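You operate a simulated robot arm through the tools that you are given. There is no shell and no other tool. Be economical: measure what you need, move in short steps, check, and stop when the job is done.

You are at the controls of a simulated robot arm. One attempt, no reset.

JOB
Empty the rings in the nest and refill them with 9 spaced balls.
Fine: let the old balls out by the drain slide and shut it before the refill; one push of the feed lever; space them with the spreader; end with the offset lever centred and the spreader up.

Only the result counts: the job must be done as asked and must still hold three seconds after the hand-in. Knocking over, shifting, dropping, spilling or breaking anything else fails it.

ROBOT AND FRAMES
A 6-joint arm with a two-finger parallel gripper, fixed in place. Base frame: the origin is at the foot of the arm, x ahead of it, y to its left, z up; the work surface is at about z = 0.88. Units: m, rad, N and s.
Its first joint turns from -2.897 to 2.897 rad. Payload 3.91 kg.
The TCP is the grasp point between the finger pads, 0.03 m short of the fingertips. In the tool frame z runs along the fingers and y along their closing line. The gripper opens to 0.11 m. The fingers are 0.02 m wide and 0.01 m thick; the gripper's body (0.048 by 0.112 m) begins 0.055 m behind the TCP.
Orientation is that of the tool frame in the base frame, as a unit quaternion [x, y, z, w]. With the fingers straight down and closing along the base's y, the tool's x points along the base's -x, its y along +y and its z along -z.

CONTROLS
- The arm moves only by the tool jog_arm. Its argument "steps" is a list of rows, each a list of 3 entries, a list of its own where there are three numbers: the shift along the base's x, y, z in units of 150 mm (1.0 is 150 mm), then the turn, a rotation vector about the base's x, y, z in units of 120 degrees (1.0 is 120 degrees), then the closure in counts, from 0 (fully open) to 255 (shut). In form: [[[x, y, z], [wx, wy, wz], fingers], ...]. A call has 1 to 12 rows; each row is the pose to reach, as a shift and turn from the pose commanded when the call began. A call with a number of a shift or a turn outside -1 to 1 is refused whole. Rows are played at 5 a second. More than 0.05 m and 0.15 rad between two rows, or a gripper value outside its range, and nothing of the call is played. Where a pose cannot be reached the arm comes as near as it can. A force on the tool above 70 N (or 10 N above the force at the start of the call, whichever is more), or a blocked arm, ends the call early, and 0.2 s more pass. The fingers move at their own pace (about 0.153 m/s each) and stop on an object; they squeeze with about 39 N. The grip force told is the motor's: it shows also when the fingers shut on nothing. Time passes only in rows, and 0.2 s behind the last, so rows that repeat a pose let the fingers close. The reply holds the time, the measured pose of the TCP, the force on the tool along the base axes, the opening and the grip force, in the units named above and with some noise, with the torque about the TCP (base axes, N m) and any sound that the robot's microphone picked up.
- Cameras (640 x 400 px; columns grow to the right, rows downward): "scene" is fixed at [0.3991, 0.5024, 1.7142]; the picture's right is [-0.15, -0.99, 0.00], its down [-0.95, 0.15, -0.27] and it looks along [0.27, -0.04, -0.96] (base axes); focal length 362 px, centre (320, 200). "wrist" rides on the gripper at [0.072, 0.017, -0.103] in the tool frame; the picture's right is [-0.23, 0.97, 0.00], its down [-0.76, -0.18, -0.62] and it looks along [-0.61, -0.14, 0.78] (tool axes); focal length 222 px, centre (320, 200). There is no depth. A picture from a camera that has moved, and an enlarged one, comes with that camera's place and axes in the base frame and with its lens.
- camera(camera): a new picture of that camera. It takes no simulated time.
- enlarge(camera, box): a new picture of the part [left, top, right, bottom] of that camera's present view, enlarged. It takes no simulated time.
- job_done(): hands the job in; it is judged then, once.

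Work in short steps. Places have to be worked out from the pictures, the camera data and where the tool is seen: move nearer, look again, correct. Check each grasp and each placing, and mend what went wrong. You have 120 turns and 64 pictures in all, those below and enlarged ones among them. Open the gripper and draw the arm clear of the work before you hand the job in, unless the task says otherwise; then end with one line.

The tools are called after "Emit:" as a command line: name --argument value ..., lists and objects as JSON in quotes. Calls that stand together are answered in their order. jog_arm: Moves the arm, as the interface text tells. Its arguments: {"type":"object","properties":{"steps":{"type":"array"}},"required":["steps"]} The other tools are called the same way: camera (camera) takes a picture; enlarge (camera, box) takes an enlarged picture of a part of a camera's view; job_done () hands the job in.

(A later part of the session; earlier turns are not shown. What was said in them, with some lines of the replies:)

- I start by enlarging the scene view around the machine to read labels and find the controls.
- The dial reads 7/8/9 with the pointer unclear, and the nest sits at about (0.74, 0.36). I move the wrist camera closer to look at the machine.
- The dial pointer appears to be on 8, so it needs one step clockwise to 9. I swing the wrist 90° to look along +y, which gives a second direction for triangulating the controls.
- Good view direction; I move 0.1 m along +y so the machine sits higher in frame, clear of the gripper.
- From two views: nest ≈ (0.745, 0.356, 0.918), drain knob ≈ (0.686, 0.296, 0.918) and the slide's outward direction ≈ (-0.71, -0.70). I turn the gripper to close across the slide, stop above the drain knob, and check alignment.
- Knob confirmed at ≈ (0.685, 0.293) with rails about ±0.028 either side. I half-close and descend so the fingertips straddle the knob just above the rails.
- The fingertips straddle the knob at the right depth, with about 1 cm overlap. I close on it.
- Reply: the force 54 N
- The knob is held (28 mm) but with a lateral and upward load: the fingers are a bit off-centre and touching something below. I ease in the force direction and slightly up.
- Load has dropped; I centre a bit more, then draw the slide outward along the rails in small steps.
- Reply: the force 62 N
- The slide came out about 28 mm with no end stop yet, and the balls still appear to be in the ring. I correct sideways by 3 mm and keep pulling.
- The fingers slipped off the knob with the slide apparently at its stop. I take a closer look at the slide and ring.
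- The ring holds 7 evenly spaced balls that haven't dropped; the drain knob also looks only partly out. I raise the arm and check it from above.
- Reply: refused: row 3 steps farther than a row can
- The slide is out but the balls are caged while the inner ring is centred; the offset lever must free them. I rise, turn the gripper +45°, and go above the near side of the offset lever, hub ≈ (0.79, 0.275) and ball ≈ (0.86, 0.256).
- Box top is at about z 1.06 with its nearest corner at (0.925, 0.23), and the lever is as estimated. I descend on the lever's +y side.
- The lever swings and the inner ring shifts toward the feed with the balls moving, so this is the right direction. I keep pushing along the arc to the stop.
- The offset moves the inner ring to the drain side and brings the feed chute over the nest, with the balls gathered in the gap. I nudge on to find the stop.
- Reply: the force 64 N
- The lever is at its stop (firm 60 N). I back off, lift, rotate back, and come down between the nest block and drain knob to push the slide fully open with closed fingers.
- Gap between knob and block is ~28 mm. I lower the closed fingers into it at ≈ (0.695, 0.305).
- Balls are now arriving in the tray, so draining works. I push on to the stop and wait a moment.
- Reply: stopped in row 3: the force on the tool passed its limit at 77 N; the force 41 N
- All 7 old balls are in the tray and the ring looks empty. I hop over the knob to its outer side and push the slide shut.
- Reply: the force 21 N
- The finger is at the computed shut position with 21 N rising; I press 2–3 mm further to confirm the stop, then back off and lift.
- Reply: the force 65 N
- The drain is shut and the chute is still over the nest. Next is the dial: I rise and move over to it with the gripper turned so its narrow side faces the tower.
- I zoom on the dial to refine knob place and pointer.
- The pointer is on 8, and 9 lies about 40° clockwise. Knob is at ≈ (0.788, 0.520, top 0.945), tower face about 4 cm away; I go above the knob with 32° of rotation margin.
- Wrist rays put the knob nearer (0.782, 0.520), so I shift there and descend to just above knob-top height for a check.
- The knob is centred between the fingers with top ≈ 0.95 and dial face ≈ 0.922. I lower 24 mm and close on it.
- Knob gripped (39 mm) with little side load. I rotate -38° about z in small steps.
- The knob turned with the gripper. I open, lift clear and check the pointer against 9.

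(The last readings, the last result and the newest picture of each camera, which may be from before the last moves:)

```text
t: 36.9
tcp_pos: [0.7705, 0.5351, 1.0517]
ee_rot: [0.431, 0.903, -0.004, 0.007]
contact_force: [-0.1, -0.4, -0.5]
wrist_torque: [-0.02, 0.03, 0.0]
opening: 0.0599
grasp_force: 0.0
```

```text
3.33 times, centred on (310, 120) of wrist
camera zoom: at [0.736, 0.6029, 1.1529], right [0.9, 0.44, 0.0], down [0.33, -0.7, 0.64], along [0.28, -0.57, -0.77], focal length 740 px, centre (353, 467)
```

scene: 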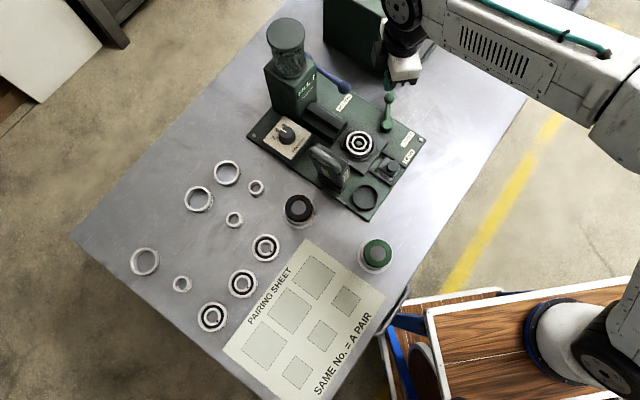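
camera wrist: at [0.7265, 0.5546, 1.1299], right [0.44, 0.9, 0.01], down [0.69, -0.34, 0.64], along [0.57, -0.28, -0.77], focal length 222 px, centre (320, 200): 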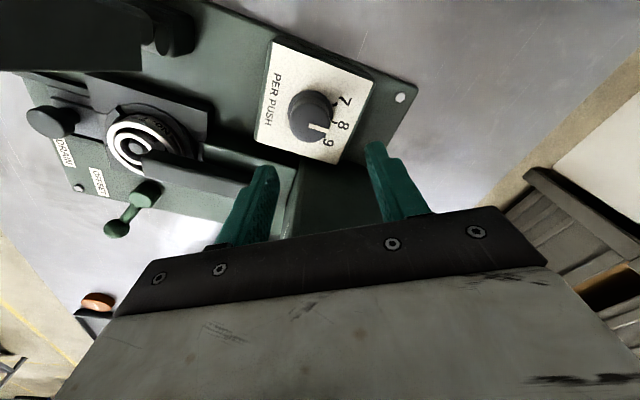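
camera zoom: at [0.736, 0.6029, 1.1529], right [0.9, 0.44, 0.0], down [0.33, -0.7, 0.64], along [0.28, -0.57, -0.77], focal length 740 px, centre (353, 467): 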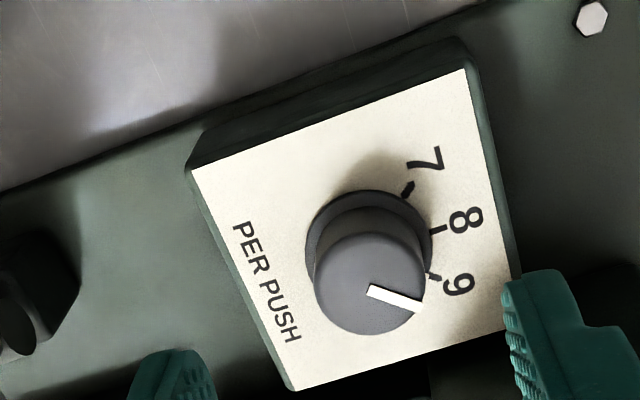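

Relative to its earlier offset at 8, the pointer now sits equally at 9. Now I swing around the tower front at a safe height to look at the blue feed lever.

Emit:
jog_arm --steps '[[[-0.05, 0, 0.28], [0, 0, 0.0667], 200], [[-0.12, -0.08, 0.55], [0, 0, 0.133], 255], [[-0.25, -0.25, 0.65], [0, 0, 0.2], 255], [[-0.3, -0.45, 0.65], [0, 0, 0.267], 255], [[-0.3, -0.68, 0.65], [0, 0, 0.333], 255], [[-0.3, -0.88, 0.65], [0, 0, 0.4], 255], [[-0.25, -1, 0.65], [0, 0, 0.467], 255], [[-0.2, -1, 0.65], [0, 0, 0.533], 255], [[-0.15, -1, 0.65], [0, 0, 0.6], 255], [[-0.1, -1, 0.65], [0, 0, 0.667], 255], [[-0.05, -1, 0.65], [0, 0, 0.733], 255], [[0, -1, 0.65], [0, 0, 0.8], 255]]'

Emit:
camera --camera "wrist"

Emit:
enlarge --camera "scene" --box '[250, 60, 410, 160]'

```text
t: 39.5
tcp_pos: [0.765, 0.3843, 1.1489]
ee_rot: [-0.383, 0.924, 0.003, 0.007]
contact_force: [0.8, -0.3, 0.3]
wrist_torque: [-0.03, 0.0, -0.05]
opening: 0.0001
grasp_force: 37.9
```

```text
25 pictures are left
camera wrist: at [0.7013, 0.3437, 1.25], right [-0.53, 0.85, 0.0], down [0.66, 0.41, 0.63], along [0.54, 0.34, -0.77], focal length 222 px, centre (320, 200)
```

wrist: 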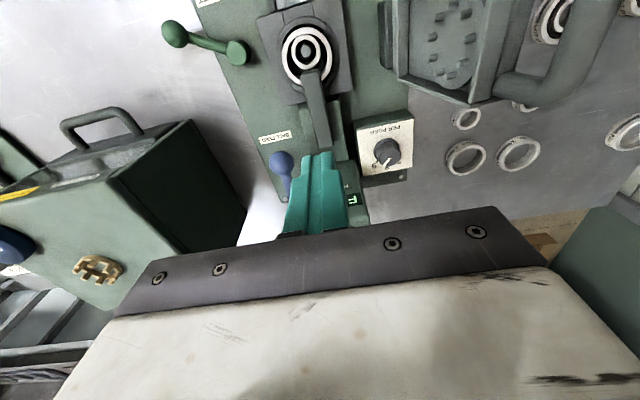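

```text
4.00 times, centred on (330, 110) of scene
camera zoom: at [0.3991, 0.5024, 1.7142], right [-0.15, -0.99, 0.0], down [-0.95, 0.15, -0.27], along [0.27, -0.04, -0.96], focal length 1448 px, centre (280, 560)
```

zoom: 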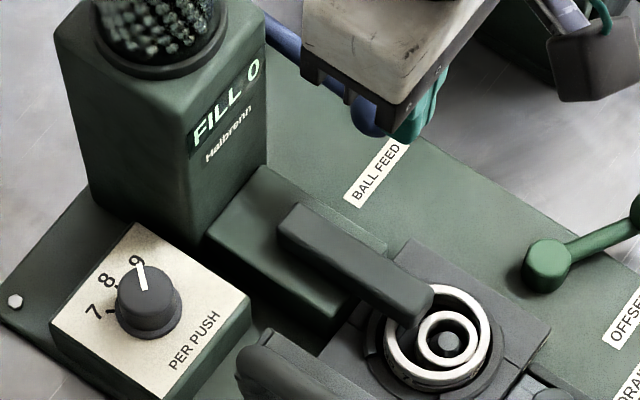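

The tower display now reads FILL 0 — empty confirmed — and the dial points at 9. I go above the blue ball at ≈ (0.843, 0.378, 1.01) and press down gently to see whether it moves.

Emit:
jog_arm --steps '[[[0.25, -0.02, 0], [0, 0, 0], 255], [[0.5, -0.04, 0], [0, 0, 0], 255], [[0.52, -0.04, -0.25], [0, 0, 0], 255], [[0.52, -0.04, -0.5], [0, 0, 0], 255]]'

Emit:
enlarge --camera "wrist" --box '[200, 60, 440, 240]'

```text
t: 40.5
tcp_pos: [0.8446, 0.3795, 1.073]
ee_rot: [-0.382, 0.924, 0.003, 0.006]
contact_force: [0.3, -0.1, 1.0]
wrist_torque: [0.0, -0.04, 0.0]
opening: 0.0
grasp_force: 37.5
```

```text
2.22 times, centred on (320, 150) of wrist
camera zoom: at [0.7821, 0.338, 1.173], right [-0.53, 0.85, 0.0], down [0.66, 0.41, 0.64], along [0.54, 0.34, -0.77], focal length 494 px, centre (320, 311)
```

zoom: 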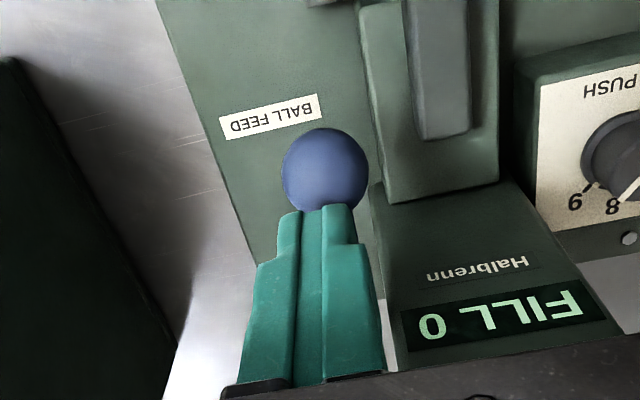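

Aligned over the ball. I press straight down in small steps, once.

Emit:
jog_arm --steps '[[[-0.015, -0.01, -0.1], [0, 0, 0], 255], [[-0.015, -0.01, -0.16], [0, 0, 0], 255], [[-0.015, -0.01, -0.22], [0, 0, 0], 255], [[-0.015, -0.01, -0.28], [0, 0, 0], 255], [[-0.015, -0.01, -0.34], [0, 0, 0], 255]]'

Emit:
enlarge --camera "wrist" --box '[200, 60, 440, 240]'

```text
t: 41.7
tcp_pos: [0.8409, 0.3733, 1.0221]
ee_rot: [-0.382, 0.924, 0.002, 0.006]
contact_force: [-0.8, -0.2, 2.2]
wrist_torque: [0.02, -0.01, 0.0]
opening: 0.0
grasp_force: 38.1
```

```text
2.22 times, centred on (320, 150) of wrist
camera zoom: at [0.7776, 0.3337, 1.1237], right [-0.53, 0.85, 0.0], down [0.66, 0.41, 0.63], along [0.54, 0.34, -0.77], focal length 494 px, centre (320, 311)
```

zoom: 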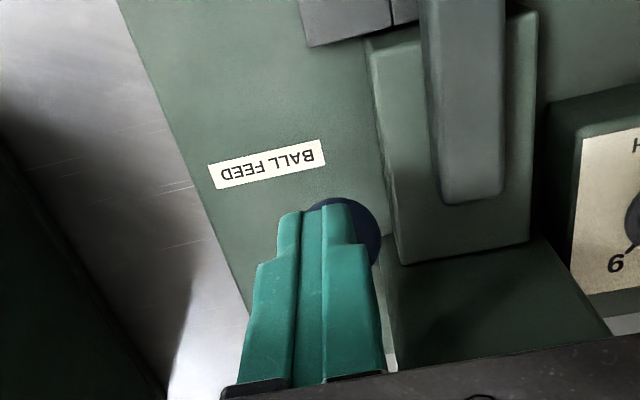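

The lever goes down easily (2 N). I continue the same stroke toward its stop, following the arc slightly inward.

Emit:
jog_arm --steps '[[[0.02, 0.03, -0.04], [0, 0, 0], 255], [[0.03, 0.04, -0.1], [0, 0, 0], 255], [[0.04, 0.05, -0.16], [0, 0, 0], 255], [[0.05, 0.06, -0.22], [0, 0, 0], 255]]'

Emit:
enlarge --camera "scene" --box '[260, 40, 420, 160]'

```text
t: 42.4
tcp_pos: [0.8485, 0.3801, 1.0177]
ee_rot: [-0.382, 0.924, 0.005, 0.015]
contact_force: [-5.7, -9.3, 28.1]
wrist_torque: [-0.05, 0.11, 0.06]
opening: 0.0001
grasp_force: 37.5
stopped in row 3: the force on the tool passed its limit at 80 N (the readings are from after the stop); the commanded pose is now the measured one
```

```text
3.33 times, centred on (340, 100) of scene
camera zoom: at [0.3991, 0.5024, 1.7142], right [-0.15, -0.99, 0.0], down [-0.95, 0.15, -0.27], along [0.27, -0.04, -0.96], focal length 1206 px, centre (253, 533)
```

zoom: 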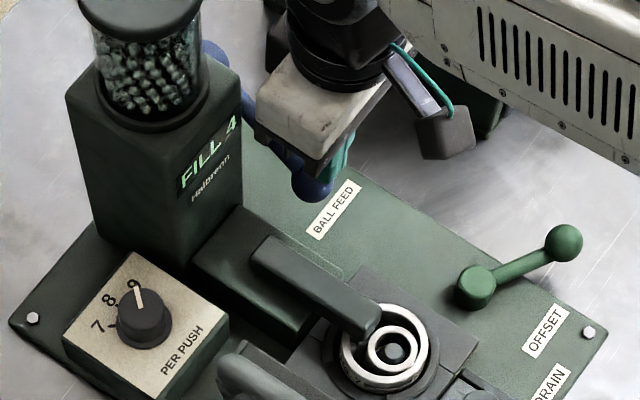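

The stop was reached and the display reads FILL 4 and counting. I hold still while it feeds.

Emit:
jog_arm --steps '[[[0, 0, 0], [0, 0, 0], 255], [[0, 0, 0], [0, 0, 0], 255], [[0, 0, 0], [0, 0, 0], 255], [[0, 0, 0], [0, 0, 0], 255], [[0, 0, 0], [0, 0, 0], 255], [[0, 0, 0], [0, 0, 0], 255], [[0, 0, 0], [0, 0, 0], 255], [[0, 0, 0], [0, 0, 0], 255]]'

Emit:
enlarge --camera "scene" --box '[280, 70, 400, 160]'

```text
t: 44.2
tcp_pos: [0.8474, 0.3798, 1.0179]
ee_rot: [-0.382, 0.924, 0.005, 0.016]
contact_force: [13.0, -7.6, 46.1]
wrist_torque: [0.11, -0.5, -0.21]
opening: 0.0002
grasp_force: 37.3
```

```text
4.44 times, centred on (340, 115) of scene
camera zoom: at [0.3991, 0.5024, 1.7142], right [-0.15, -0.99, 0.0], down [-0.95, 0.15, -0.27], along [0.27, -0.04, -0.96], focal length 1609 px, centre (231, 578)
```

zoom: 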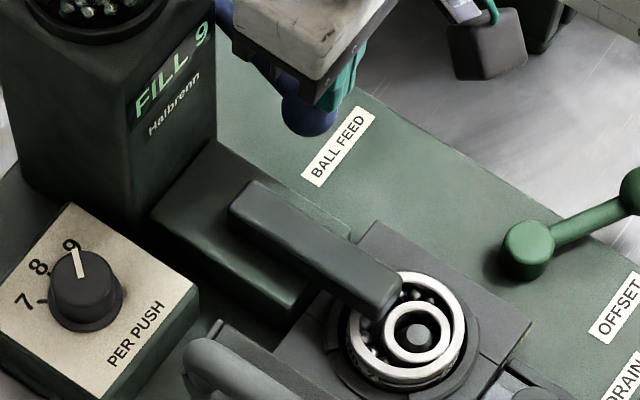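

Display reads FILL 9. I lift straight off the feed lever, level the tool, and move toward the far side of the offset lever, whose ball is now at ≈ (0.806, 0.206).

Emit:
jog_arm --steps '[[[0, 0, 0.2], [0, 0, 0], 255], [[0, 0, 0.45], [0, 0, 0], 255], [[0, 0, 0.65], [-0.005, 0.006, 0], 255], [[-0.12, -0.2, 0.65], [-0.01, 0.0114, 0], 255], [[-0.24, -0.45, 0.6], [-0.01, 0.0114, 0], 255], [[-0.36, -0.7, 0.5], [-0.01, 0.0114, 0], 255], [[-0.5, -0.95, 0.4], [-0.01, 0.0114, 0], 255]]'

Emit:
camera --camera "wrist"

```text
t: 45.8
tcp_pos: [0.7733, 0.2387, 1.0731]
ee_rot: [-0.383, 0.924, -0.001, -0.004]
contact_force: [0.2, -0.7, -0.1]
wrist_torque: [-0.02, 0.0, 0.01]
opening: 0.0
grasp_force: 37.3
```

```text
19 pictures are left
camera wrist: at [0.7107, 0.1981, 1.1761], right [-0.53, 0.85, 0.0], down [0.67, 0.42, 0.62], along [0.53, 0.33, -0.79], focal length 222 px, centre (320, 200)
```

wrist: 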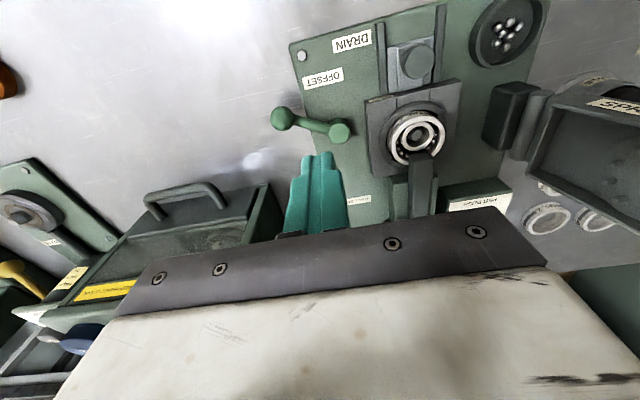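

Lever ball confirmed at (0.808, 0.207). I descend beside it at (0.770, 0.212).

Emit:
jog_arm --steps '[[[-0.02, -0.18, -0.1], [0, 0, 0], 255], [[-0.025, -0.18, -0.4], [0, 0, 0], 255], [[-0.025, -0.18, -0.7], [0, 0, 0], 255], [[-0.025, -0.18, -0.914], [0, 0, 0], 255]]'

Emit:
jog_arm --steps '[[[0.07, 0.0, 0], [0, 0, 0], 255], [[0.14, 0.01, 0], [0, 0, 0], 255], [[0.2, 0.02, 0], [0, 0, 0], 255], [[0.26, 0.05, 0], [0, 0, 0], 255], [[0.32, 0.08, 0], [0, 0, 0], 255]]'

Emit:
enlarge --camera "scene" --box '[320, 80, 430, 175]'

```text
t: 46.8
tcp_pos: [0.7677, 0.2076, 0.9362]
ee_rot: [-0.382, 0.924, -0.001, -0.002]
contact_force: [0.6, -0.9, -0.2]
wrist_torque: [0.0, -0.02, -0.01]
opening: 0.0
grasp_force: 37.9
```

```text
t: 48.0
tcp_pos: [0.8176, 0.222, 0.9368]
ee_rot: [-0.383, 0.924, -0.001, -0.003]
contact_force: [0.4, -0.4, 0.1]
wrist_torque: [-0.03, -0.01, -0.02]
opening: 0.0001
grasp_force: 37.7
```

```text
4.21 times, centred on (375, 128) of scene
camera zoom: at [0.3991, 0.5024, 1.7142], right [-0.15, -0.99, 0.0], down [-0.95, 0.15, -0.27], along [0.27, -0.04, -0.96], focal length 1524 px, centre (88, 505)
```

zoom: 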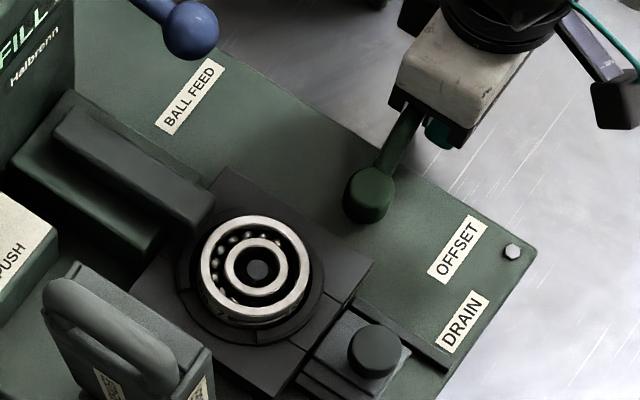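

The chute is retracting and the inner ring returning. I continue the arc back to the original angle, feeling for a stop.

Emit:
jog_arm --steps '[[[0.045, 0.035, 0], [0, 0, 0], 255], [[0.09, 0.075, 0], [0, 0, 0], 255], [[0.12, 0.11, 0], [0, 0, 0], 255], [[0.13, 0.14, 0], [0, 0, 0], 255]]'

Emit:
enlarge --camera "scene" --box '[320, 80, 430, 175]'

```text
t: 49.0
tcp_pos: [0.8364, 0.241, 0.9356]
ee_rot: [-0.382, 0.924, 0.0, -0.004]
contact_force: [-7.0, -12.4, 4.0]
wrist_torque: [-0.29, 0.19, 0.08]
opening: 0.0
grasp_force: 37.5
```

```text
4.21 times, centred on (375, 128) of scene
camera zoom: at [0.3991, 0.5024, 1.7142], right [-0.15, -0.99, 0.0], down [-0.95, 0.15, -0.27], along [0.27, -0.04, -0.96], focal length 1524 px, centre (88, 505)
```

zoom: 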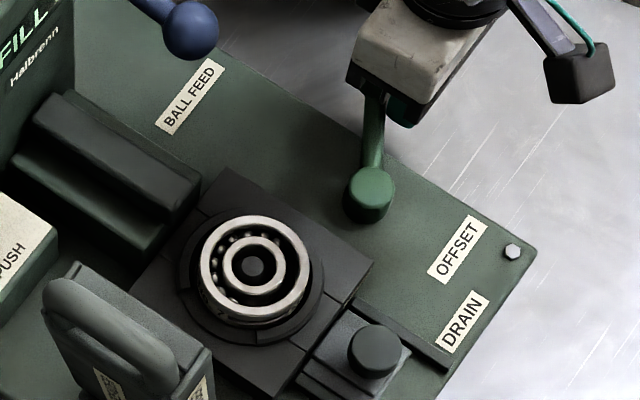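

A 14 N resistance appears at the original angle — probably the stop. I press 2 mm more to confirm, then back off and rise.

Emit:
jog_arm --steps '[[[0.005, 0.015, 0], [0, 0, 0], 255], [[0.008, 0.028, 0], [0, 0, 0], 255]]'

Emit:
jog_arm --steps '[[[-0.03, -0.08, 0], [0, 0, 0], 255], [[-0.05, -0.1, 0.2], [0, 0, 0], 255], [[-0.05, -0.1, 0.5], [0, 0, 0], 255], [[-0.05, -0.1, 0.8], [0, 0, 0], 255], [[-0.2, -0.1, 1.0], [0, 0, 0], 255], [[-0.5, -0.1, 1.0], [0, 0, 0], 255], [[-0.8, -0.1, 1.0], [0, 0, 0], 255]]'

Emit:
camera --camera "wrist"

Emit:
enlarge --camera "scene" --box '[280, 90, 400, 165]'

```text
t: 49.6
tcp_pos: [0.836, 0.2435, 0.9358]
ee_rot: [-0.382, 0.924, -0.002, -0.005]
contact_force: [-27.3, -59.0, 8.4]
wrist_torque: [-1.45, 0.42, 0.07]
opening: 0.0
grasp_force: 38.2
```

```text
t: 51.2
tcp_pos: [0.7179, 0.2328, 1.0861]
ee_rot: [-0.382, 0.924, 0.0, -0.002]
contact_force: [0.0, -0.3, -0.3]
wrist_torque: [0.01, 0.03, 0.0]
opening: 0.0001
grasp_force: 37.8
```

```text
16 pictures are left
camera wrist: at [0.6564, 0.1932, 1.1894], right [-0.53, 0.85, 0.0], down [0.67, 0.41, 0.62], along [0.53, 0.33, -0.79], focal length 222 px, centre (320, 200)
```

wrist: 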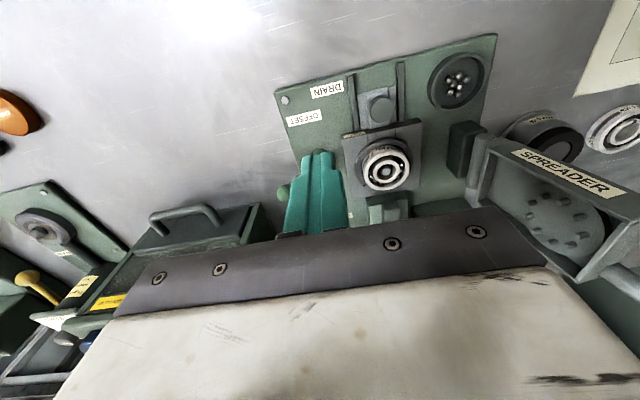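

```text
5.33 times, centred on (340, 128) of scene
camera zoom: at [0.3991, 0.5024, 1.7142], right [-0.15, -0.99, 0.0], down [-0.95, 0.15, -0.27], along [0.27, -0.04, -0.96], focal length 1930 px, centre (213, 587)
```

zoom: 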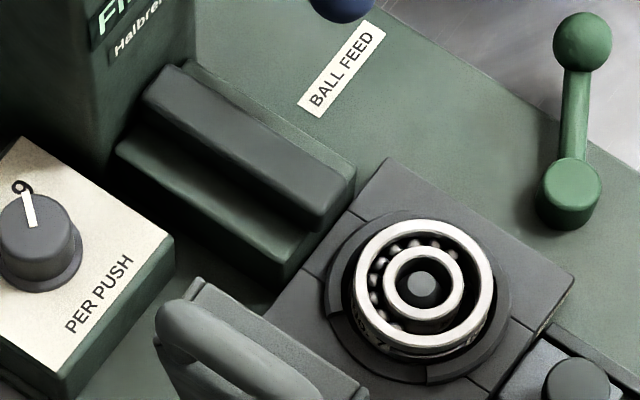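

Lever is centred, inner ring concentric, balls bunched and chute retracted. Now I study the spreader's geometry.

Emit:
enlarge --camera "wrist" --box '[420, 90, 640, 290]'

Emit:
enlarge --camera "scene" --box '[280, 125, 380, 225]'

```text
2.00 times, centred on (530, 190) of wrist
camera zoom: at [0.6564, 0.1932, 1.1894], right [-0.53, 0.85, 0.0], down [0.67, 0.41, 0.62], along [0.53, 0.33, -0.79], focal length 444 px, centre (-100, 220)
```

zoom: 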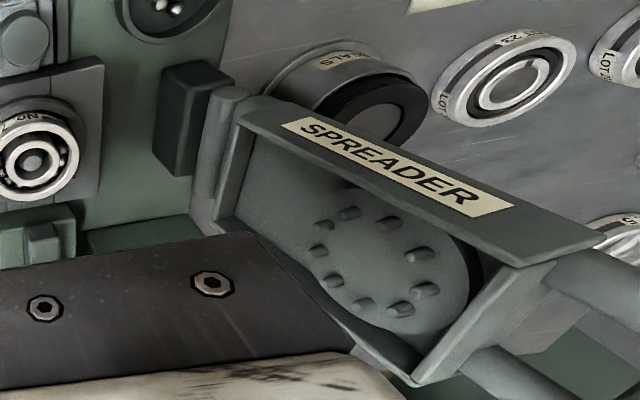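

```text
4.00 times, centred on (330, 175) of scene
camera zoom: at [0.3991, 0.5024, 1.7142], right [-0.15, -0.99, 0.0], down [-0.95, 0.15, -0.27], along [0.27, -0.04, -0.96], focal length 1448 px, centre (280, 300)
```

zoom: 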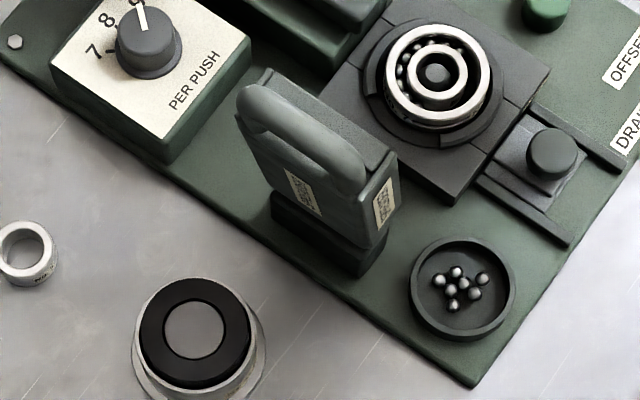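

I need a profile view of the spreader's handle, so I move back to look along its hinge axis.

Emit:
jog_arm --steps '[[[-0.1, 0.0, 0.28], [0, 0, 0], 200], [[-0.25, 0.1, 0.5], [0, 0, 0], 116], [[-0.45, 0.25, 0.7], [0, 0, 0], 116], [[-0.65, 0.4, 0.85], [0, 0, 0], 116], [[-0.85, 0.55, 1.0], [0, 0, 0], 116], [[-1.0, 0.7, 1.0], [0, 0, 0], 116]]'

Emit:
enlarge --camera "wrist" --box '[230, 80, 470, 230]'

```text
t: 52.6
tcp_pos: [0.5686, 0.3372, 1.2368]
ee_rot: [-0.383, 0.924, -0.001, -0.002]
contact_force: [-1.0, -0.6, -1.4]
wrist_torque: [0.0, 0.06, 0.0]
opening: 0.06
grasp_force: 0.0
```

```text
2.67 times, centred on (350, 155) of wrist
camera zoom: at [0.5067, 0.2977, 1.3391], right [-0.53, 0.85, 0.0], down [0.67, 0.41, 0.62], along [0.53, 0.33, -0.79], focal length 592 px, centre (240, 320)
```

zoom: 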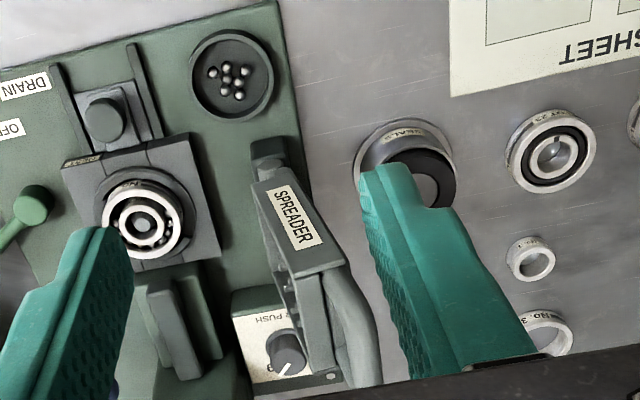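

The handle bar is on the back near the top, bar middle ≈ (0.641, 0.459, 1.097), parallel to the hinge; the hinge is at z ≈ 0.94, about 0.11 m from the nest. I tilt the tool 50° and stand off behind the bar, so one grip can carry it down and back up.

Emit:
jog_arm --steps '[[[0.0, 0.15, 0.1], [-0.042, -0.042, 0], 116], [[0.0, 0.3, 0.1], [-0.084, -0.084, 0], 116], [[0.0, 0.45, 0.1], [-0.126, -0.126, 0], 116], [[0.0, 0.6, 0.1], [-0.168, -0.168, 0], 116], [[0.0, 0.75, 0.1], [-0.21, -0.21, 0], 116], [[0.0, 0.9, 0.1], [-0.252, -0.252, 0], 116], [[0.0, 1.0, 0.1], [-0.295, -0.295, 0], 116]]'

Emit:
camera --camera "wrist"

```text
t: 54.2
tcp_pos: [0.5659, 0.4876, 1.2516]
ee_rot: [-0.345, 0.838, -0.391, 0.16]
contact_force: [0.7, -1.2, 0.7]
wrist_torque: [0.02, 0.01, 0.01]
opening: 0.0602
grasp_force: 0.0
```

```text
11 pictures are left
camera wrist: at [0.4538, 0.5009, 1.3044], right [-0.28, 0.6, -0.75], down [0.29, 0.8, 0.53], along [0.92, -0.06, -0.39], focal length 222 px, centre (320, 200)
```

wrist: 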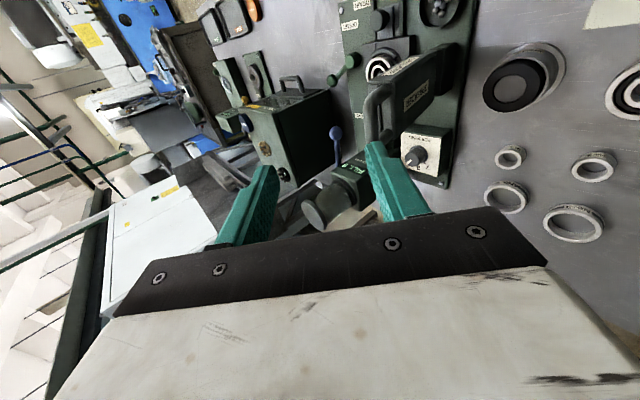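

The tilt is as planned and the handle loop is visible. I zoom on it.

Emit:
enlarge --camera "wrist" --box '[330, 30, 480, 190]'

```text
2.50 times, centred on (405, 110) of wrist
camera zoom: at [0.4538, 0.5009, 1.3044], right [-0.28, 0.6, -0.75], down [0.29, 0.8, 0.53], along [0.92, -0.06, -0.39], focal length 555 px, centre (108, 425)
```

zoom: 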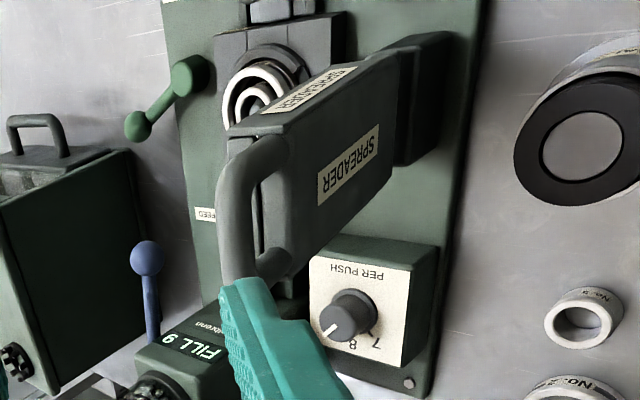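

Display still FILL 9. The loop extends from the panel's end, with the bar at ≈ (0.636, 0.455, 1.126), so it can be gripped from straight above. I bring the tool back vertical and hover over the bar.

Emit:
jog_arm --steps '[[[0.06, -0.03, 0], [0.042, 0.042, 0], 116], [[0.13, -0.06, 0], [0.084, 0.084, 0], 116], [[0.2, -0.09, 0], [0.126, 0.126, 0], 116], [[0.27, -0.12, 0], [0.168, 0.168, 0], 116], [[0.34, -0.15, -0.05], [0.21, 0.21, 0], 116], [[0.41, -0.18, -0.1], [0.252, 0.252, 0], 116], [[0.48, -0.204, -0.18], [0.295, 0.295, 0], 116]]'

Emit:
enlarge --camera "wrist" --box '[200, 70, 440, 230]'

```text
t: 55.8
tcp_pos: [0.639, 0.4589, 1.2225]
ee_rot: [-0.383, 0.924, 0.0, -0.002]
contact_force: [0.8, 0.5, 0.5]
wrist_torque: [0.02, -0.02, 0.03]
opening: 0.0599
grasp_force: 0.0
```

```text
2.50 times, centred on (320, 150) of wrist
camera zoom: at [0.577, 0.4197, 1.3265], right [-0.53, 0.85, 0.0], down [0.67, 0.41, 0.62], along [0.53, 0.33, -0.79], focal length 555 px, centre (320, 325)
```

zoom: 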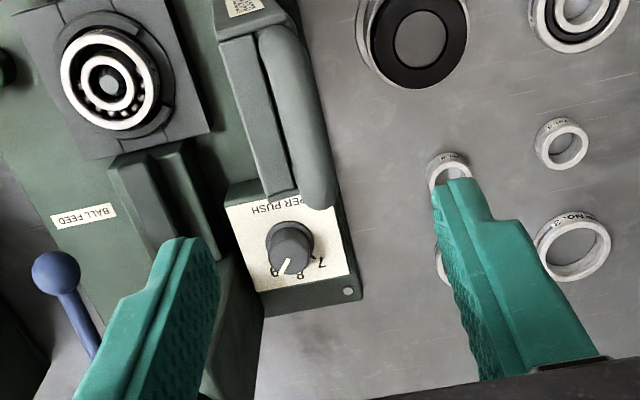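

The bar's middle in this view is at ≈ (0.636, 0.449). I shift there and descend so the fingertips just straddle the bar.

Emit:
jog_arm --steps '[[[-0.02, -0.065, -0.1], [0, 0, 0], 150], [[-0.02, -0.065, -0.25], [0, 0, 0], 150], [[-0.02, -0.065, -0.38], [0, 0, 0], 150], [[-0.02, -0.065, -0.46], [0, 0, 0], 150]]'

Emit:
enlarge --camera "wrist" --box '[200, 90, 440, 240]'

```text
t: 56.8
tcp_pos: [0.637, 0.447, 1.1569]
ee_rot: [-0.383, 0.924, -0.001, -0.002]
contact_force: [-0.4, 1.0, -0.2]
wrist_torque: [-0.02, 0.02, 0.03]
opening: 0.0451
grasp_force: 0.1
```

```text
2.67 times, centred on (320, 165) of wrist
camera zoom: at [0.5759, 0.4076, 1.259], right [-0.53, 0.85, 0.0], down [0.67, 0.41, 0.62], along [0.53, 0.33, -0.79], focal length 592 px, centre (320, 293)
```

zoom: 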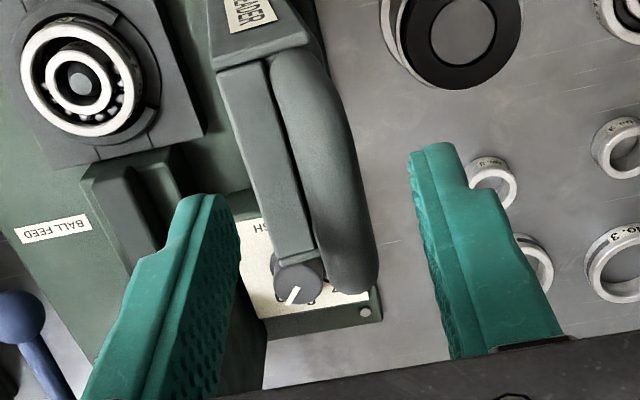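

Triangulating all views gives the bar at v-offset matching the TCP within 1 mm, z ≈ 1.122. I lower 13 mm and close on the bar.

Emit:
jog_arm --steps '[[[0, 0, -0.05], [0, 0, 0], 150], [[0, 0, -0.09], [0, 0, 0], 150], [[0, 0, -0.09], [0, 0, 0], 200], [[0, 0, -0.09], [0, 0, 0], 255], [[0, 0, -0.09], [0, 0, 0], 255]]'

Emit:
enlarge --camera "wrist" --box '[200, 90, 440, 240]'

```text
t: 58.0
tcp_pos: [0.6365, 0.4469, 1.1431]
ee_rot: [-0.383, 0.924, -0.001, -0.002]
contact_force: [0.1, 0.5, -0.8]
wrist_torque: [0.39, -0.43, -0.09]
opening: 0.0153
grasp_force: 44.9
```

```text
2.67 times, centred on (320, 165) of wrist
camera zoom: at [0.5752, 0.4084, 1.246], right [-0.53, 0.85, 0.0], down [0.67, 0.41, 0.62], along [0.53, 0.33, -0.79], focal length 592 px, centre (320, 293)
```

zoom: 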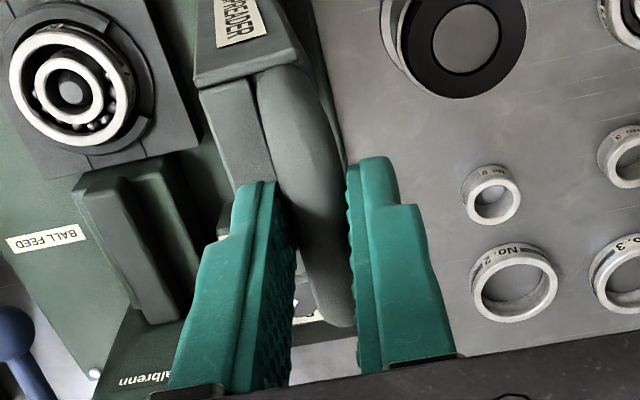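

Bar gripped (15 mm). I start swinging the spreader toward the nest along its arc, checking forces every 20°.

Emit:
jog_arm --steps '[[[0.0745, -0.0745, 0.013], [0, 0, 0], 255], [[0.149, -0.149, 0.018], [0, 0, 0], 255], [[0.224, -0.224, 0.013], [0, 0, 0], 255], [[0.299, -0.299, -0.001], [0, 0, 0], 255]]'

```text
t: 59.0
tcp_pos: [0.6812, 0.4018, 1.1425]
ee_rot: [-0.383, 0.924, 0.0, -0.001]
contact_force: [13.6, 10.9, 13.3]
wrist_torque: [0.11, -0.01, 0.23]
opening: 0.0154
grasp_force: 45.6
```

Only light forces; the path drifts slightly along the hinge axis, so I correct the direction to about -43° and swing another 25°.

Emit:
jog_arm --steps '[[[0.086, -0.0615, -0.012], [0, 0, 0], 255], [[0.161, -0.131, -0.043], [0, 0, 0], 255], [[0.234, -0.1975, -0.082], [0, 0, 0], 255], [[0.304, -0.262, -0.13], [0, 0, 0], 255], [[0.37, -0.323, -0.186], [0, 0, 0], 255]]'

```text
t: 60.2
tcp_pos: [0.7348, 0.3534, 1.1127]
ee_rot: [-0.383, 0.924, -0.003, -0.004]
contact_force: [-26.5, -11.7, -16.4]
wrist_torque: [-0.54, 0.78, 0.82]
opening: 0.0154
grasp_force: 44.7
```

Radial pull of ~19 N indicates a slightly smaller radius than assumed. I re-fit the arc and continue 15°.

Emit:
jog_arm --steps '[[[0.02, -0.03, -0.045], [0, 0, 0], 255], [[0.043, -0.057, -0.079], [0, 0, 0], 255], [[0.07, -0.083, -0.115], [0, 0, 0], 255], [[0.096, -0.109, -0.151], [0, 0, 0], 255], [[0.12, -0.133, -0.19], [0, 0, 0], 255], [[0.145, -0.157, -0.228], [0, 0, 0], 255]]'

```text
t: 61.6
tcp_pos: [0.7597, 0.329, 1.082]
ee_rot: [-0.381, 0.925, -0.002, -0.002]
contact_force: [9.5, -14.6, 15.1]
wrist_torque: [-0.12, -0.29, 0.87]
opening: 0.0152
grasp_force: 44.7
```

The fit now settles at hinge z ≈ 0.936 and R ≈ 0.188, with the lid at about 49°. I swing another 20°.

Emit:
jog_arm --steps '[[[0.03, -0.03, -0.038], [0, 0, 0], 255], [[0.056, -0.054, -0.077], [0, 0, 0], 255], [[0.08, -0.077, -0.122], [0, 0, 0], 255], [[0.1, -0.097, -0.169], [0, 0, 0], 255], [[0.12, -0.116, -0.216], [0, 0, 0], 255], [[0.138, -0.133, -0.264], [0, 0, 0], 255], [[0.17, -0.164, -0.364], [0, 0, 0], 255]]'

```text
t: 63.2
tcp_pos: [0.7836, 0.306, 1.0231]
ee_rot: [-0.383, 0.924, -0.001, -0.006]
contact_force: [-21.5, -5.4, -5.8]
wrist_torque: [-0.67, 0.95, 0.87]
opening: 0.0153
grasp_force: 44.8
```

The lid is at about 69°, forces are mild. I lower the last stretch in fine rows, expecting the nest stop near 80–88°.

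Emit:
jog_arm --steps '[[[0.008, -0.012, -0.06], [0, 0, 0], 255], [[0.015, -0.023, -0.123], [0, 0, 0], 255], [[0.025, -0.033, -0.176], [0, 0, 0], 255], [[0.034, -0.042, -0.229], [0, 0, 0], 255], [[0.04, -0.048, -0.283], [0, 0, 0], 255], [[0.046, -0.053, -0.337], [0, 0, 0], 255]]'

Emit:
enlarge --camera "wrist" --box '[200, 60, 500, 240]'

```text
t: 64.6
tcp_pos: [0.792, 0.2993, 0.9762]
ee_rot: [-0.383, 0.924, -0.001, -0.002]
contact_force: [-12.1, 1.5, -1.7]
wrist_torque: [0.35, 0.08, 0.89]
opening: 0.0156
grasp_force: 45.3
```

```text
2.13 times, centred on (350, 150) of wrist
camera zoom: at [0.7291, 0.26, 1.0779], right [-0.53, 0.85, 0.0], down [0.67, 0.41, 0.62], along [0.53, 0.33, -0.79], focal length 474 px, centre (256, 307)
```

zoom: 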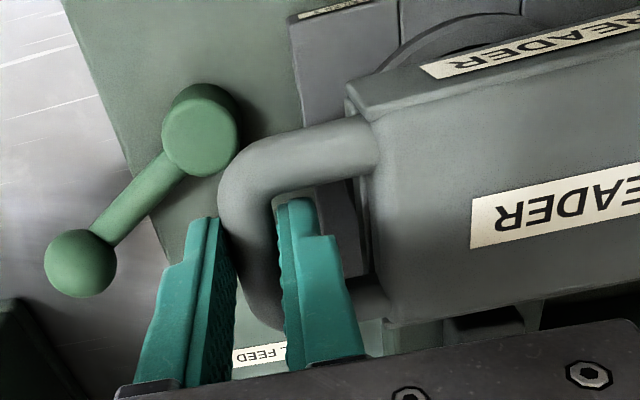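

The lid is almost down and clears the offset lever. I keep lowering gently until it seats.

Emit:
jog_arm --steps '[[[0.0, 0.0, -0.04], [0, 0, 0], 255], [[0.002, -0.002, -0.08], [0, 0, 0], 255], [[0.003, -0.003, -0.12], [0, 0, 0], 255], [[0.003, -0.003, -0.15], [0, 0, 0], 255]]'

```text
t: 65.6
tcp_pos: [0.7912, 0.3001, 0.9548]
ee_rot: [-0.382, 0.924, -0.001, -0.001]
contact_force: [-3.7, 14.6, 32.8]
wrist_torque: [0.19, 0.02, 0.87]
opening: 0.0154
grasp_force: 44.8
```

A 33 N upward reaction suggests the spreader is seating. I press 2 mm more, hold, and look.

Emit:
jog_arm --steps '[[[0, 0, -0.008], [0, 0, 0], 255], [[0, 0, -0.015], [0, 0, 0], 255], [[0, 0, -0.015], [0, 0, 0], 255], [[0, 0, -0.015], [0, 0, 0], 255]]'

Emit:
enlarge --camera "scene" --box '[280, 80, 420, 190]'

```text
t: 66.6
tcp_pos: [0.7916, 0.2982, 0.9519]
ee_rot: [-0.382, 0.924, -0.002, -0.002]
contact_force: [0.8, 18.9, 34.2]
wrist_torque: [0.44, -0.24, 0.9]
opening: 0.0155
grasp_force: 44.8
```

```text
3.64 times, centred on (350, 135) of scene
camera zoom: at [0.3991, 0.5024, 1.7142], right [-0.15, -0.99, 0.0], down [-0.95, 0.15, -0.27], along [0.27, -0.04, -0.96], focal length 1316 px, centre (211, 436)
```

zoom: 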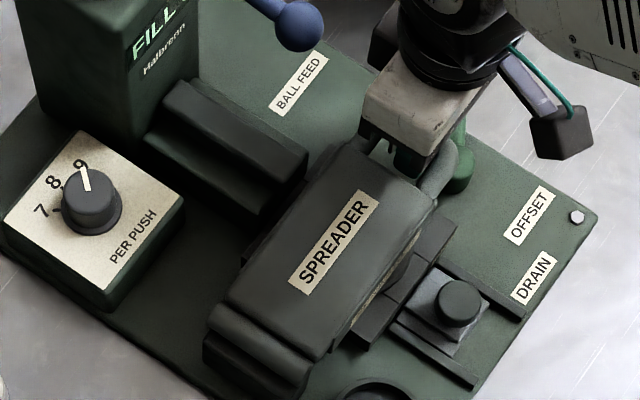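

The lid still yielded 3 mm at nearly constant force, i.e. it isn't on a hard stop yet. I keep pressing gently.

Emit:
jog_arm --steps '[[[0, 0.004, -0.015], [0, 0, 0], 255], [[0, 0.004, -0.03], [0, 0, 0], 255], [[0, 0.004, -0.03], [0, 0, 0], 255]]'

```text
t: 67.4
tcp_pos: [0.791, 0.2984, 0.9469]
ee_rot: [-0.383, 0.924, -0.001, -0.004]
contact_force: [-10.4, 11.4, 31.1]
wrist_torque: [-0.15, 0.23, 0.94]
opening: 0.0153
grasp_force: 45.2
```

The constant ~31 N with sinking fingers means the pads are sliding on the bar: the spreader is already fully seated and has been pressed for 2 s. I loosen slightly, rise 9 mm and regrip for the lift.

Emit:
jog_arm --steps '[[[0, 0, 0], [0, 0, 0], 204], [[0, 0, 0.01], [0, 0, 0], 204], [[0, 0, 0.035], [0, 0, 0], 204], [[0, 0, 0.06], [0, 0, 0], 204], [[0, 0, 0.06], [0, 0, 0], 255], [[0, 0, 0.06], [0, 0, 0], 255]]'

Emit:
enlarge --camera "wrist" --box '[200, 60, 500, 240]'

```text
t: 68.8
tcp_pos: [0.7915, 0.2995, 0.9547]
ee_rot: [-0.383, 0.924, -0.002, -0.003]
contact_force: [-4.2, 0.5, -1.8]
wrist_torque: [-0.39, 0.25, 0.98]
opening: 0.0154
grasp_force: 44.5
```

```text
2.13 times, centred on (350, 150) of wrist
camera zoom: at [0.7296, 0.2599, 1.0576], right [-0.53, 0.85, 0.0], down [0.67, 0.42, 0.62], along [0.53, 0.33, -0.79], focal length 474 px, centre (256, 307)
```

zoom: 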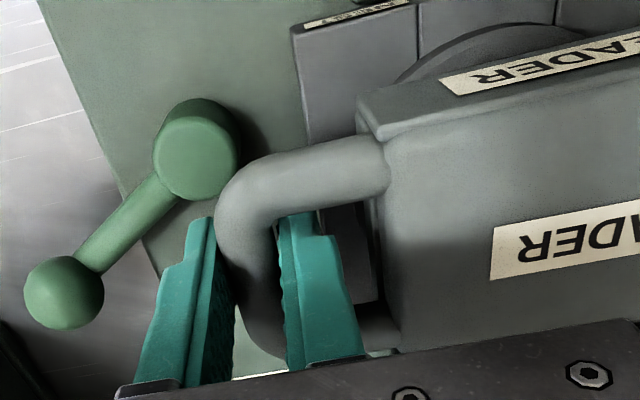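

The spreader lies flat and the bar is regripped properly. I lift it back along the same arc by 30°.

Emit:
jog_arm --steps '[[[-0.001, 0.001, 0.055], [0, 0, 0], 255], [[-0.003, 0.003, 0.109], [0, 0, 0], 255], [[-0.008, 0.008, 0.163], [0, 0, 0], 255], [[-0.014, 0.013, 0.217], [0, 0, 0], 255], [[-0.022, 0.021, 0.271], [0, 0, 0], 255], [[-0.031, 0.03, 0.325], [0, 0, 0], 255], [[-0.042, 0.041, 0.377], [0, 0, 0], 255], [[-0.054, 0.052, 0.429], [0, 0, 0], 255], [[-0.084, 0.081, 0.53], [0, 0, 0], 255], [[-0.121, 0.117, 0.627], [0, 0, 0], 255]]'

```text
t: 71.0
tcp_pos: [0.7736, 0.3171, 1.0461]
ee_rot: [-0.382, 0.924, -0.002, -0.004]
contact_force: [-6.6, 5.4, -8.0]
wrist_torque: [0.07, 0.03, 0.9]
opening: 0.0154
grasp_force: 44.8
```

Lifting smoothly with under 10 N. I continue along the arc to about 20° from vertical.

Emit:
jog_arm --steps '[[[-0.042, 0.041, 0.092], [0, 0, 0], 255], [[-0.09, 0.087, 0.179], [0, 0, 0], 255], [[-0.144, 0.138, 0.259], [0, 0, 0], 255], [[-0.202, 0.194, 0.333], [0, 0, 0], 255], [[-0.264, 0.255, 0.4], [0, 0, 0], 255], [[-0.33, 0.319, 0.459], [0, 0, 0], 255], [[-0.4, 0.386, 0.509], [0, 0, 0], 255], [[-0.473, 0.456, 0.551], [0, 0, 0], 255]]'

```text
t: 72.8
tcp_pos: [0.7032, 0.3849, 1.1292]
ee_rot: [-0.382, 0.924, -0.002, -0.004]
contact_force: [8.5, 14.5, -12.8]
wrist_torque: [0.51, -0.58, 0.54]
opening: 0.0153
grasp_force: 45.0
```

Nearly upright. I finish the arc back to the original leaning position and feel for its rest.

Emit:
jog_arm --steps '[[[-0.076, 0.071, 0.03], [0, 0, 0], 255], [[-0.155, 0.144, 0.053], [0, 0, 0], 255], [[-0.234, 0.217, 0.067], [0, 0, 0], 255], [[-0.314, 0.292, 0.072], [0, 0, 0], 255], [[-0.394, 0.366, 0.068], [0, 0, 0], 255], [[-0.445, 0.414, 0.062], [0, 0, 0], 255], [[-0.455, 0.424, 0.06], [0, 0, 0], 255]]'

```text
t: 74.4
tcp_pos: [0.6364, 0.4497, 1.1386]
ee_rot: [-0.382, 0.924, -0.002, -0.003]
contact_force: [16.6, 14.0, -7.0]
wrist_torque: [0.57, -0.9, -0.12]
opening: 0.0155
grasp_force: 45.3
```

Back at the original rest position (within 2 mm). I open the fingers and lift straight off.

Emit:
jog_arm --steps '[[[0, 0, 0], [0, 0, 0], 200], [[0, 0, 0], [0, 0, 0], 150], [[0, 0, 0.1], [0, 0, 0], 150], [[0, 0, 0.35], [0, 0, 0], 150], [[0, 0, 0.65], [0, 0, 0], 150], [[0, 0, 0.95], [0, 0, 0], 150]]'

Emit:
jog_arm --steps '[[[-0.3, 0, 0.05], [0, 0, 0], 150], [[-0.6, 0, 0.1], [0, 0, 0], 150], [[-0.9, 0, 0.1], [0, 0, 0], 100], [[-0.9, -0.3, 0.1], [0, 0, 0], 60], [[-0.9, -0.6, 0.1], [0, 0, 0], 0], [[-0.9, -0.9, 0.1], [0, 0, 0], 0]]'

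Emit:
enlarge --camera "scene" --box '[250, 60, 430, 222]'

```text
t: 75.8
tcp_pos: [0.6344, 0.4474, 1.2798]
ee_rot: [-0.381, 0.924, 0.0, -0.004]
contact_force: [0.3, 0.5, 0.5]
wrist_torque: [0.0, 0.02, 0.0]
opening: 0.0452
grasp_force: 0.1
```

```text
t: 77.2
tcp_pos: [0.4991, 0.312, 1.2982]
ee_rot: [-0.383, 0.924, -0.001, -0.003]
contact_force: [0.2, 0.7, 0.1]
wrist_torque: [-0.06, 0.02, 0.03]
opening: 0.11
grasp_force: 0.1
```

```text
2.47 times, centred on (340, 141) of scene
camera zoom: at [0.3991, 0.5024, 1.7142], right [-0.15, -0.99, 0.0], down [-0.95, 0.15, -0.27], along [0.27, -0.04, -0.96], focal length 894 px, centre (271, 346)
```

zoom: 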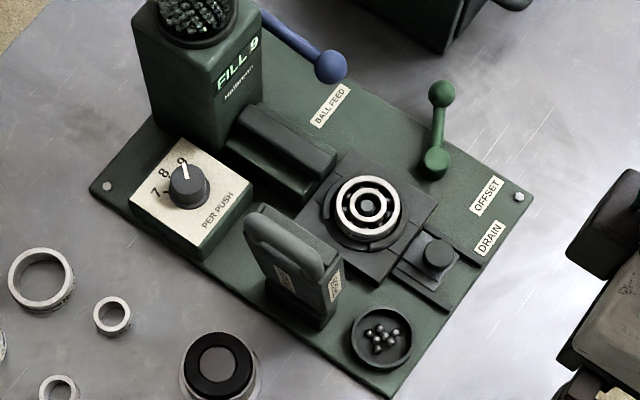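

The spreader is up, the levers and slide are in place, and the arm is clear. I check the ball spacing closely.

Emit:
enlarge --camera "scene" --box '[329, 125, 377, 165]'

```text
10.00 times, centred on (353, 145) of scene
camera zoom: at [0.3991, 0.5024, 1.7142], right [-0.15, -0.99, 0.0], down [-0.95, 0.15, -0.27], along [0.27, -0.04, -0.96], focal length 3619 px, centre (-10, 750)
```

zoom: 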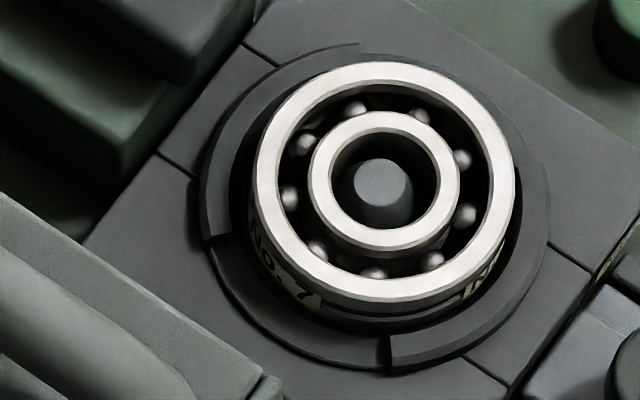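

The picture shows nine evenly spaced balls, with the offset lever centred, the drain shut, the spreader up and the gripper open and clear. I hand it in.

Emit:
job_done

```text
The job is handed in.
```

The 7 old balls were drained into the tray, and the rings now hold 9 evenly spaced balls from one push of the feed lever. The drain is shut, the offset lever is centred and the spreader is up.
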